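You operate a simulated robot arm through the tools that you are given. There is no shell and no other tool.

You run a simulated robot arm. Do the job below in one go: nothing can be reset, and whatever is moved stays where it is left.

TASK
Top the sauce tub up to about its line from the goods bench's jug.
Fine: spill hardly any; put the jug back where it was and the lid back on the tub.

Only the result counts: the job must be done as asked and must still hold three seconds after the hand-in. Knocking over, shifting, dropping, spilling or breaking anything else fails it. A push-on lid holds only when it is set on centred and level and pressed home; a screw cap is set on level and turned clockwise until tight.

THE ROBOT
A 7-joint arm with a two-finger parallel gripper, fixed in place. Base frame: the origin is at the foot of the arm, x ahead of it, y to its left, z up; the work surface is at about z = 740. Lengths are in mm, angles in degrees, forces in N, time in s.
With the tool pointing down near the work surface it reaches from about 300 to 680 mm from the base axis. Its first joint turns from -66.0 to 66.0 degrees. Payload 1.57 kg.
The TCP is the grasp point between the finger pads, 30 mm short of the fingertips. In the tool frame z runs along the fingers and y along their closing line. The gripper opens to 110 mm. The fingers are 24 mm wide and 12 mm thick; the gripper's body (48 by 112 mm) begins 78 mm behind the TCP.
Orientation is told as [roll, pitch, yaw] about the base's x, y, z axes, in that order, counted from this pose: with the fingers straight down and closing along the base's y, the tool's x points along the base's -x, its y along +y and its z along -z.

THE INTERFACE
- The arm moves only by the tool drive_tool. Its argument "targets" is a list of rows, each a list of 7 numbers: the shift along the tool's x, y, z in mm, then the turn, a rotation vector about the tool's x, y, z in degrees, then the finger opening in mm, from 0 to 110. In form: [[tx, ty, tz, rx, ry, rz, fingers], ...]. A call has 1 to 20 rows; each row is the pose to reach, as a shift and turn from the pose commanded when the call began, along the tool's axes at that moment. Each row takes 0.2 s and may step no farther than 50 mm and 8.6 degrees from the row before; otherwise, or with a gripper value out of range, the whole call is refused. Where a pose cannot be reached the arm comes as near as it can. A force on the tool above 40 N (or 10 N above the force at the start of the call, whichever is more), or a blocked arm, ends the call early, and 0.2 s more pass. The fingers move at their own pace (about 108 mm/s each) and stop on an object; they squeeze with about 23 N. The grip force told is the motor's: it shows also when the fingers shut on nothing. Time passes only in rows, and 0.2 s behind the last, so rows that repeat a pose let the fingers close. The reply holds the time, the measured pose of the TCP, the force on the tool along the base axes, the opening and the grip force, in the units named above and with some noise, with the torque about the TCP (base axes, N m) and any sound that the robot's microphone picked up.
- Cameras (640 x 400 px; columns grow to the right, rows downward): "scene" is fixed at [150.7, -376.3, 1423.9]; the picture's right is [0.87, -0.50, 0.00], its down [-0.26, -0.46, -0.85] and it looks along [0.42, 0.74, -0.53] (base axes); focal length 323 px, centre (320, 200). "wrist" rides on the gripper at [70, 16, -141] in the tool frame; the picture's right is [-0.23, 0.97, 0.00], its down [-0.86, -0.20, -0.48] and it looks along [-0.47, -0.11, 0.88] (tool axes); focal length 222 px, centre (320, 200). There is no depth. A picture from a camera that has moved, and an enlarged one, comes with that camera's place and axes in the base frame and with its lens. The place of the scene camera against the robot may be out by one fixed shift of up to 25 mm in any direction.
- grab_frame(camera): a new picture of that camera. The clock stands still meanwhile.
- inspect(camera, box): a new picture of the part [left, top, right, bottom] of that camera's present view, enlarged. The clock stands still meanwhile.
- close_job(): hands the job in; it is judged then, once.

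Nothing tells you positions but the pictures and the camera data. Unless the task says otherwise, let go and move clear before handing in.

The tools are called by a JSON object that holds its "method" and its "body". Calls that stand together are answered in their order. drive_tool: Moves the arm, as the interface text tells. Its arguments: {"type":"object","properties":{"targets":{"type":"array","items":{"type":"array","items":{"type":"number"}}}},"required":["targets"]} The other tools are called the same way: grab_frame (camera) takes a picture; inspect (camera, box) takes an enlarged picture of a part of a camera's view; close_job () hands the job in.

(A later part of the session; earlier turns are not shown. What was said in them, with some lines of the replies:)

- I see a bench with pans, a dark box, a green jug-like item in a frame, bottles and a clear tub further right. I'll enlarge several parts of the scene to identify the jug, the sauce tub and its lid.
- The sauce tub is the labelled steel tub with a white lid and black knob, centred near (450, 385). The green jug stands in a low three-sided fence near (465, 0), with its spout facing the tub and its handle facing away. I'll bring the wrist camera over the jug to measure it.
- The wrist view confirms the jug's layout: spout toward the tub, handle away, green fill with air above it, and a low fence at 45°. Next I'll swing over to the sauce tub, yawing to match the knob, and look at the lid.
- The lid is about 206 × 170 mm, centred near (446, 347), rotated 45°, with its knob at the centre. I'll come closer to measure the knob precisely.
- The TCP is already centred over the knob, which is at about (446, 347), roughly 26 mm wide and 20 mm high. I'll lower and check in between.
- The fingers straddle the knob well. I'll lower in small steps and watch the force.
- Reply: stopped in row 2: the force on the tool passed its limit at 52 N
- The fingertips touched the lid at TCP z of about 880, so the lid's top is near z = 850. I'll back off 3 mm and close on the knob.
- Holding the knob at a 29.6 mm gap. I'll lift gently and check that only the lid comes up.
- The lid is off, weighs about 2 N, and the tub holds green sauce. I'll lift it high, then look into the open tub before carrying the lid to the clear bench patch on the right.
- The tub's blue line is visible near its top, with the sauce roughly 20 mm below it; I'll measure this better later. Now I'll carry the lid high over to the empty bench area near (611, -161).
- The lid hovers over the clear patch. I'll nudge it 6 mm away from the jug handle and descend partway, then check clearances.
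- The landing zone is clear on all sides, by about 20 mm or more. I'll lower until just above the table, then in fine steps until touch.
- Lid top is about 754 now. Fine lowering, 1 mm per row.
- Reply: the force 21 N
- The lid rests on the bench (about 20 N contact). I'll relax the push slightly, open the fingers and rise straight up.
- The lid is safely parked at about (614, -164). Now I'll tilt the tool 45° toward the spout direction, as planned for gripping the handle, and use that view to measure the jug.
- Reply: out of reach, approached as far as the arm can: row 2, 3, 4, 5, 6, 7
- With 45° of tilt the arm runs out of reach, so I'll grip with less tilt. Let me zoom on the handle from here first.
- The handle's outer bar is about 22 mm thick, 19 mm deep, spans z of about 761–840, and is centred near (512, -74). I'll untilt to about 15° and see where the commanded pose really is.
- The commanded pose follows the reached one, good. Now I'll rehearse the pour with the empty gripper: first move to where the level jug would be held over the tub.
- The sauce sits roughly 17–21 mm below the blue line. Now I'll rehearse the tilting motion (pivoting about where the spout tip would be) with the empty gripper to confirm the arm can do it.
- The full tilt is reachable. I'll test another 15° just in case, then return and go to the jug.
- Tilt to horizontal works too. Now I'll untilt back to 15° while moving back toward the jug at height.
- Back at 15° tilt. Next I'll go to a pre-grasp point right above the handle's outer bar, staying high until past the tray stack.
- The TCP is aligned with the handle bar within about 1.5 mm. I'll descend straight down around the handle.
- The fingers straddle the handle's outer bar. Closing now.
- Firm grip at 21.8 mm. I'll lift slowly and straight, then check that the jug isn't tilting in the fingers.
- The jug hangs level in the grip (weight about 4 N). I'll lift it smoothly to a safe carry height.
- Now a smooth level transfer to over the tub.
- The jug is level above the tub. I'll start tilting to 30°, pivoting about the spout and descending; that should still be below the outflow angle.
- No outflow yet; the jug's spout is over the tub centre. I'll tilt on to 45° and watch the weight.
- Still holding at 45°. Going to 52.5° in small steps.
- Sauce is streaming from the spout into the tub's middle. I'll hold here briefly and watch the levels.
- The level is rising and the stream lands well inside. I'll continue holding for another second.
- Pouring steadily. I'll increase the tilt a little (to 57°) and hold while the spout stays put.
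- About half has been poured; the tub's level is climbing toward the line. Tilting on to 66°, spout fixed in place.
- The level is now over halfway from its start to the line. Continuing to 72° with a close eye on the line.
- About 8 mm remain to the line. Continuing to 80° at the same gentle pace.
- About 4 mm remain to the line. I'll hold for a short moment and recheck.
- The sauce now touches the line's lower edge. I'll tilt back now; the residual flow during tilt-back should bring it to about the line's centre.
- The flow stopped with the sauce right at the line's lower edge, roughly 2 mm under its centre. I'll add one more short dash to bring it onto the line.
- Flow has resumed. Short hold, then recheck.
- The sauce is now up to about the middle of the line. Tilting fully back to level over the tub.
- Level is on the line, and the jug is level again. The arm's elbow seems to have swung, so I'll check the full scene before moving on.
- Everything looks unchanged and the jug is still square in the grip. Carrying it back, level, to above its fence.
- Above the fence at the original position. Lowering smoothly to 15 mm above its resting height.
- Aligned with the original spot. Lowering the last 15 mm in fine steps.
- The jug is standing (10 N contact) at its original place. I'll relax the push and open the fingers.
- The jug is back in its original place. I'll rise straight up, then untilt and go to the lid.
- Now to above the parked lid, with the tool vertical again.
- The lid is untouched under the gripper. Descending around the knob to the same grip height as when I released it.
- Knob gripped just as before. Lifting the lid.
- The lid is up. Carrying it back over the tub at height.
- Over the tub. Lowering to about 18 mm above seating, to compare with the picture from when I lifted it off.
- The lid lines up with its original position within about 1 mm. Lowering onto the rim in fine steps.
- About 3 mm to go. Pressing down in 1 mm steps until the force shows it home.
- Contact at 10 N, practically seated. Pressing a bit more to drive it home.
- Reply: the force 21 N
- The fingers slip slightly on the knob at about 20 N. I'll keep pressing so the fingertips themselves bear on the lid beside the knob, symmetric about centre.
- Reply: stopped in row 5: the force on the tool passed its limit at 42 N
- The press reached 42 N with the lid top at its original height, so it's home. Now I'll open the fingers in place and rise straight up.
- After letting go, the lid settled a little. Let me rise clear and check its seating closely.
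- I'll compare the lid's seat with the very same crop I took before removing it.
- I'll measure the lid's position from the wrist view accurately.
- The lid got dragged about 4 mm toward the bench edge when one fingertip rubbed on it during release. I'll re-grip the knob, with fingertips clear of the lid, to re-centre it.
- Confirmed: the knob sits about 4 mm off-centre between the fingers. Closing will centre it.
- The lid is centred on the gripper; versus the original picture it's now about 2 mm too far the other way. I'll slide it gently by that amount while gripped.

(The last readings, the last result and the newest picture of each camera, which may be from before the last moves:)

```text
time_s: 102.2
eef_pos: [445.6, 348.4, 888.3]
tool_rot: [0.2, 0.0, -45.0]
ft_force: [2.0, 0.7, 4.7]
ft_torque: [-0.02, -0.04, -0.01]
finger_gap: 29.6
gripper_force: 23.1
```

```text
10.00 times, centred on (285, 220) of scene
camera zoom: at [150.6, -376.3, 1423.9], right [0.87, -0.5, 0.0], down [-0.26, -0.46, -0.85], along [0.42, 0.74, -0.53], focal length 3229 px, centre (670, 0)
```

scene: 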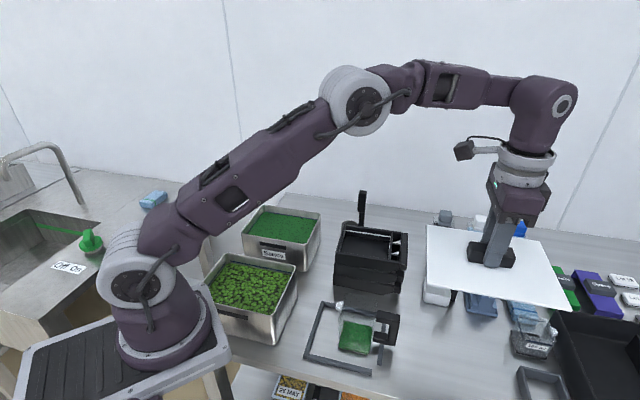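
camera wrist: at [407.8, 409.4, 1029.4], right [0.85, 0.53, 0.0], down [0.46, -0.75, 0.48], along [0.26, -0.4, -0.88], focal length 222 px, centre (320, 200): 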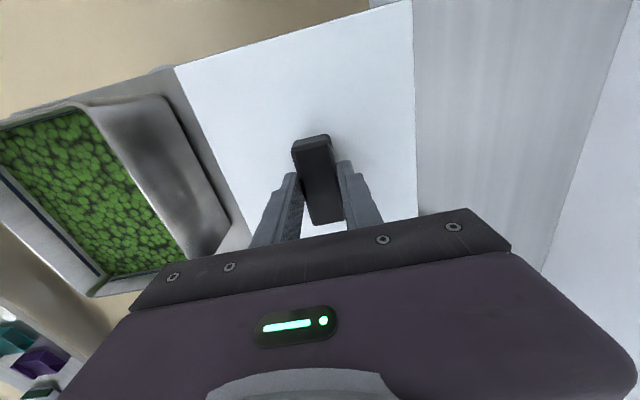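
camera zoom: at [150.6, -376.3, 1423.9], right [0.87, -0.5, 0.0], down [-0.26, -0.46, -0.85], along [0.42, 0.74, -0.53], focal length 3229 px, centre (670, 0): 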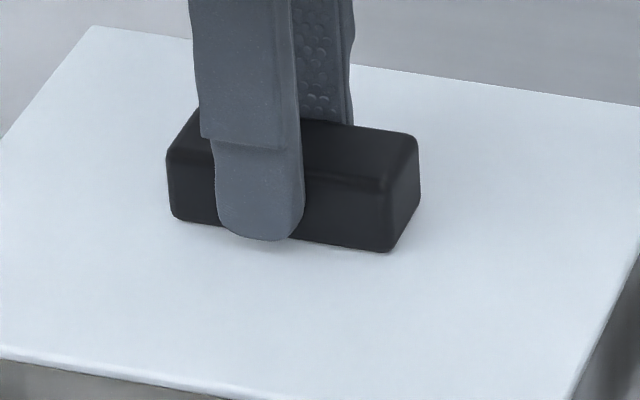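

Now it matches the reference within about 1 mm. Opening the fingers with the tips clear of the lid.

{"method": "drive_tool", "body": {"targets": [[0, 0, 0, 0, 0, 0, 29], [0, 0, 0, 0, 0, 0, 33], [0, 0, 0, 0, 0, 0, 45], [0, 0, 0, 0, 0, 0, 60], [0, 0, 0, 0, 0, 0, 60]]}}

{"method": "drive_tool", "body": {"targets": [[0, 0, -10, 0, 0, 0, 60], [0, 0, -30, 0, 0, 0, 60], [0, 0, -50, 0, 0, 0, 60], [0, 0, -50, 0, 0, 0, 60]]}}

{"method": "inspect", "body": {"camera": "scene", "box": [240, 180, 330, 260]}}

{"method": "inspect", "body": {"camera": "scene", "box": [260, 200, 310, 240]}}

{"method": "grab_frame", "body": {"camera": "wrist"}}

```text
time_s: 103.4
eef_pos: [444.3, 347.8, 887.0]
tool_rot: [0.1, -0.1, -45.0]
ft_force: [0.9, -0.4, -0.2]
ft_torque: [-0.02, 0.01, 0.0]
finger_gap: 59.9
gripper_force: 0.1
```

```text
time_s: 104.4
eef_pos: [445.0, 348.0, 936.4]
tool_rot: [0.2, 0.0, -45.0]
ft_force: [-0.1, -0.3, -0.3]
ft_torque: [0.0, -0.02, 0.04]
finger_gap: 60.1
gripper_force: 0.1
```

```text
5.00 times, centred on (285, 220) of scene
camera zoom: at [150.7, -376.3, 1423.9], right [0.87, -0.5, 0.0], down [-0.26, -0.46, -0.85], along [0.42, 0.74, -0.53], focal length 1614 px, centre (495, 100)
```

zoom: 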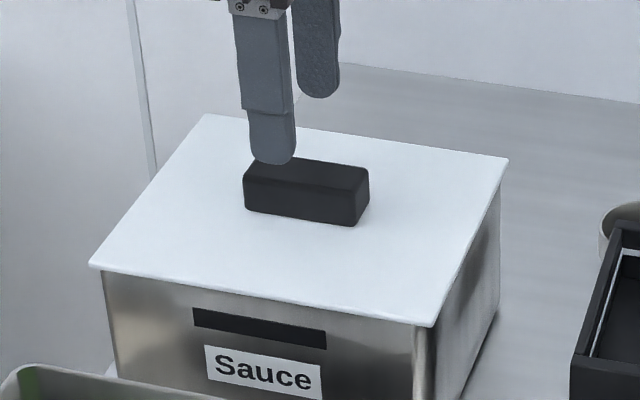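

```text
10.00 times, centred on (285, 220) of scene
camera zoom: at [150.7, -376.3, 1423.9], right [0.87, -0.5, 0.0], down [-0.26, -0.46, -0.85], along [0.42, 0.74, -0.53], focal length 3229 px, centre (670, 0)
```

zoom: 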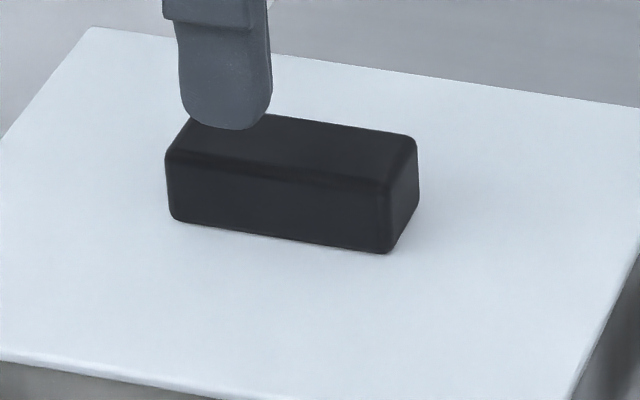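

```text
taken
camera wrist: at [405.6, 409.0, 1078.3], right [0.85, 0.53, 0.0], down [0.46, -0.75, 0.48], along [0.26, -0.4, -0.88], focal length 222 px, centre (320, 200)
```

wrist: 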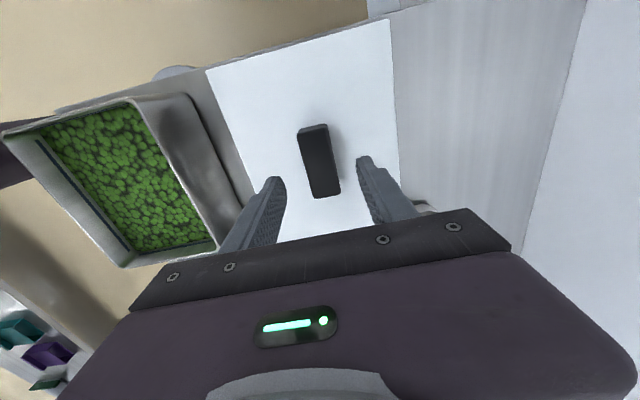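

The lid stays put and matches the original picture. Now I'll close the fingers above the knob and press straight down on its centre to seat the lid.

{"method": "drive_tool", "body": {"targets": [[0, 0, 0, 0, 0, 0, 30], [0, 0, 0, 0, 0, 0, 5], [0, 0, 5, 0, 0, 0, 0], [0, 0, 15, 0, 0, 0, 0], [0, 0, 25, 0, 0, 0, 0], [0, 0, 29, 0, 0, 0, 0], [0, 0, 29, 0, 0, 0, 0]]}}

{"method": "inspect", "body": {"camera": "scene", "box": [240, 180, 330, 260]}}

{"method": "grab_frame", "body": {"camera": "wrist"}}

```text
time_s: 106.0
eef_pos: [445.3, 347.7, 907.8]
tool_rot: [0.2, 0.1, -45.0]
ft_force: [0.4, 0.8, -0.5]
ft_torque: [0.0, 0.0, -0.02]
finger_gap: 0.2
gripper_force: 21.1
```

```text
5.00 times, centred on (285, 220) of scene
camera zoom: at [150.7, -376.3, 1423.9], right [0.87, -0.5, 0.0], down [-0.26, -0.46, -0.85], along [0.42, 0.74, -0.53], focal length 1614 px, centre (495, 100)
```

zoom: 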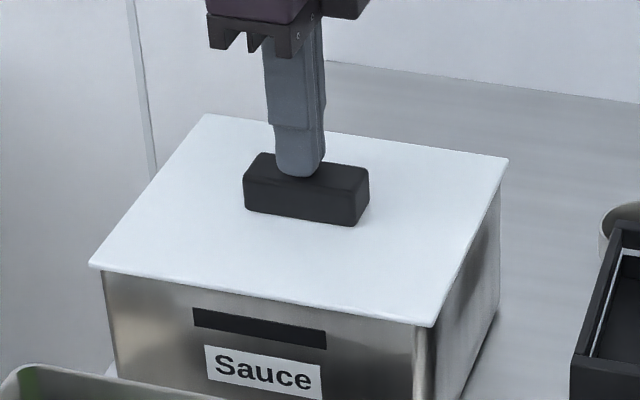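

```text
taken
camera wrist: at [406.1, 408.5, 1049.3], right [0.85, 0.53, 0.0], down [0.46, -0.75, 0.48], along [0.25, -0.41, -0.88], focal length 222 px, centre (320, 200)
```

wrist: 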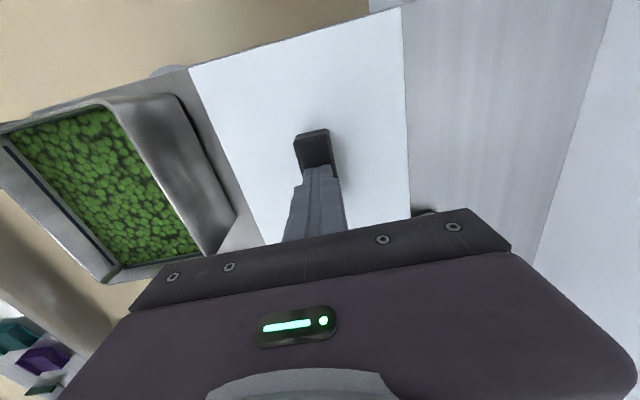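

The closed fingertips are centred just above the knob. Pressing down in fine steps until the force limit tells it's firmly home.

{"method": "drive_tool", "body": {"targets": [[0, 0, 4, 0, 0, 0, 0], [0, 0, 6, 0, 0, 0, 0], [0, 0, 7, 0, 0, 0, 0], [0, 0, 8, 0, 0, 0, 0], [0, 0, 8.7, 0, 0, 0, 0], [0, 0, 9.4, 0, 0, 0, 0], [0, 0, 10.1, 0, 0, 0, 0], [0, 0, 10.8, 0, 0, 0, 0], [0, 0, 11.5, 0, 0, 0, 0]]}}

{"method": "inspect", "body": {"camera": "scene", "box": [240, 180, 330, 260]}}

```text
time_s: 106.5
eef_pos: [444.9, 347.8, 906.6]
tool_rot: [0.4, 0.0, -45.0]
ft_force: [-1.6, -1.3, 10.4]
ft_torque: [-0.06, 0.14, 0.01]
finger_gap: 0.0
gripper_force: 21.8
stopped in row 2: the force on the tool passed its limit at 46 N (the readings are from after the stop); the commanded pose is now the measured one
```

```text
5.00 times, centred on (285, 220) of scene
camera zoom: at [150.5, -376.5, 1423.9], right [0.87, -0.5, 0.0], down [-0.26, -0.46, -0.85], along [0.42, 0.74, -0.53], focal length 1614 px, centre (495, 100)
```

zoom: 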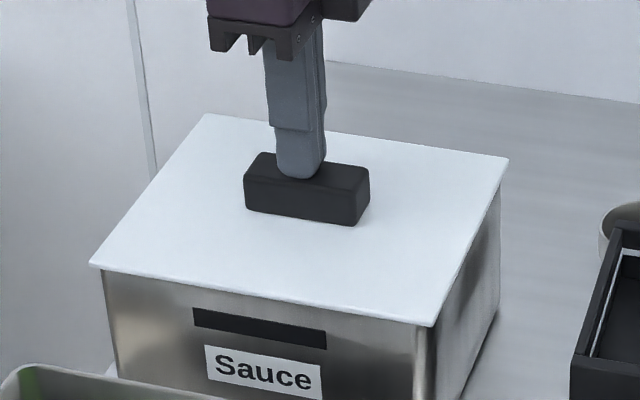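

Knob-top press hit 46 N and the lid didn't move, so it's seated. One more slow, sustained push for certainty.

{"method": "drive_tool", "body": {"targets": [[0, 0, 0.3, 0, 0, 0, 0], [0, 0, 0.6, 0, 0, 0, 0], [0, 0, 0.9, 0, 0, 0, 0], [0, 0, 1.2, 0, 0, 0, 0], [0, 0, 1.2, 0, 0, 0, 0], [0, 0, 1.2, 0, 0, 0, 0]]}}

```text
time_s: 107.6
eef_pos: [445.9, 348.4, 906.0]
tool_rot: [0.4, -0.1, -45.0]
ft_force: [-2.5, 0.1, 9.7]
ft_torque: [-0.05, 0.06, 0.0]
finger_gap: 0.0
gripper_force: 21.5
stopped in row 5: the force on the tool passed its limit at 41 N (the readings are from after the stop); the commanded pose is now the measured one
```

Firmly home. Rising straight up and clear, then inspecting everything.

{"method": "drive_tool", "body": {"targets": [[0, 0, -3, 0, 0, 0, 0], [0, 0, -15, 0, 0, 0, 0], [0, 0, -45, 0, 0, 0, 0], [0, 0, -85, 0, 0, 0, 20], [0, 0, -125, 0, 0, 0, 40], [0, 0, -165, 0, 0, 0, 60], [0, 0, -200, 0, 0, 0, 60], [0, 0, -200, 0, 0, 0, 60]]}}

{"method": "grab_frame", "body": {"camera": "scene"}}

{"method": "inspect", "body": {"camera": "scene", "box": [240, 180, 330, 260]}}

{"method": "inspect", "body": {"camera": "scene", "box": [320, 290, 420, 370]}}

{"method": "grab_frame", "body": {"camera": "wrist"}}

```text
time_s: 109.4
eef_pos: [444.3, 345.9, 1106.0]
tool_rot: [0.3, 0.0, -45.0]
ft_force: [-0.6, 0.3, 0.1]
ft_torque: [-0.03, 0.04, 0.04]
finger_gap: 59.9
gripper_force: 0.0
```

```text
taken
```

scene: 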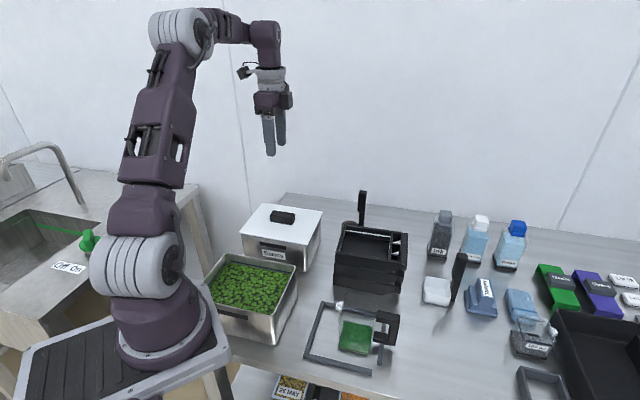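

```text
5.00 times, centred on (285, 220) of scene
camera zoom: at [150.7, -376.3, 1423.9], right [0.87, -0.5, 0.0], down [-0.26, -0.46, -0.85], along [0.42, 0.74, -0.53], focal length 1614 px, centre (495, 100)
```

zoom: 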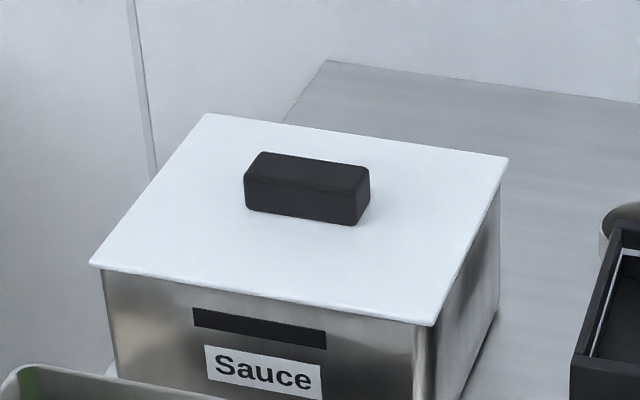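

```text
5.00 times, centred on (370, 330) of scene
camera zoom: at [150.7, -376.3, 1423.9], right [0.87, -0.5, 0.0], down [-0.26, -0.46, -0.85], along [0.42, 0.74, -0.53], focal length 1614 px, centre (70, -450)
```

zoom: 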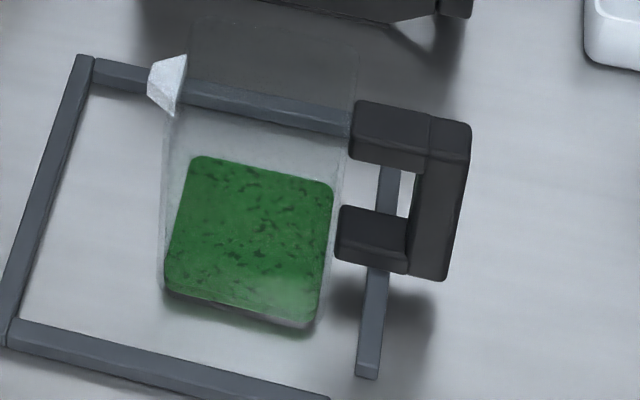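

```text
taken
camera wrist: at [406.1, 407.3, 1247.6], right [0.85, 0.53, 0.01], down [0.46, -0.75, 0.48], along [0.26, -0.4, -0.88], focal length 222 px, centre (320, 200)
```

wrist: 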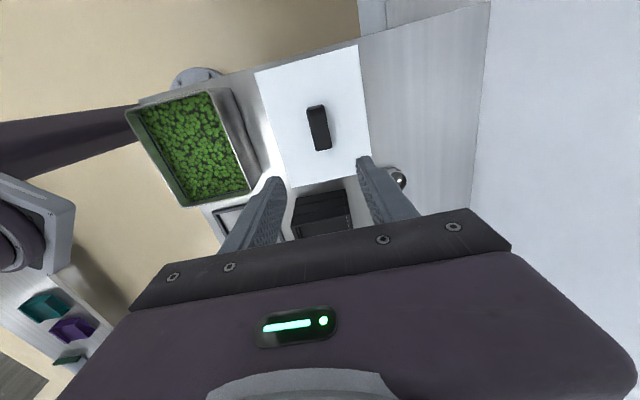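

The lid matches its original pose and the jug stands in its fence within about 1 mm. A last check for drips along the carry path and around the tub.

{"method": "inspect", "body": {"camera": "scene", "box": [200, 180, 420, 320]}}

{"method": "inspect", "body": {"camera": "scene", "box": [380, 200, 600, 400]}}

{"method": "inspect", "body": {"camera": "wrist", "box": [180, 30, 440, 250]}}

```text
2.86 times, centred on (310, 250) of scene
camera zoom: at [150.7, -376.3, 1423.9], right [0.87, -0.5, 0.0], down [-0.26, -0.46, -0.85], along [0.42, 0.74, -0.53], focal length 922 px, centre (349, 57)
```

zoom: 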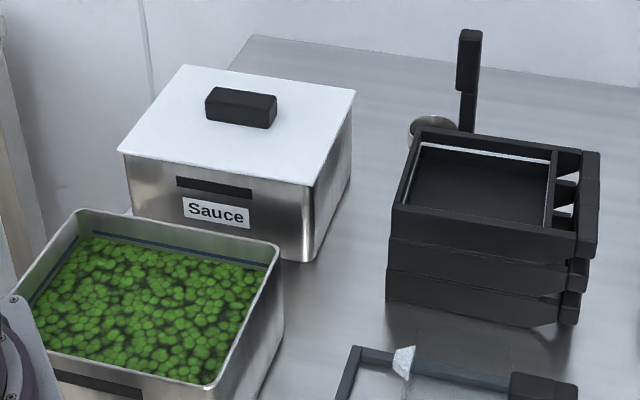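

```text
2.00 times, centred on (490, 300) of scene
camera zoom: at [150.7, -376.3, 1423.9], right [0.87, -0.5, 0.0], down [-0.26, -0.46, -0.85], along [0.42, 0.74, -0.53], focal length 646 px, centre (-20, 0)
```

zoom: 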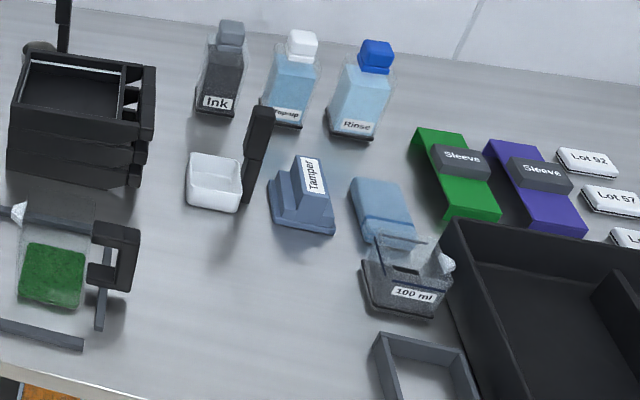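

```text
1.82 times, centred on (310, 140) of wrist
camera zoom: at [406.1, 407.3, 1247.6], right [0.85, 0.53, 0.01], down [0.46, -0.75, 0.48], along [0.26, -0.4, -0.88], focal length 404 px, centre (338, 309)
```

zoom: 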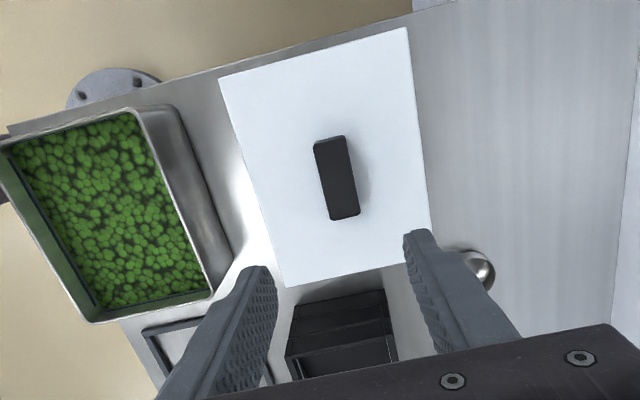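

Everything checks out. The sauce is at its line with the lid pressed back on in its original position, and the jug is back in its fence. I see no spills, nothing else has moved, and the arm is clear. Handing in.

{"method": "close_job", "body": {}}

```text
The job is handed in.
```

I topped the sauce tub up to about the middle of its blue line from the goods bench's jug. I saw no spills in the final pictures, and the job is handed in.

- **Jug:** it is back in its fence, within about 1–2 mm of where it stood, with a little sauce left in it.
- **Lid:** it is back on the tub and pressed down at its centre with just over 40 N. When I first let go, one finger dragged it about 4 mm off-centre. I gripped it again, re-centred it and pressed it home. In the last pictures it matches its original position within about 1 mm.
- **Everything else:** nothing else on the bench looks moved, and the arm is clear above the tub with the gripper empty.
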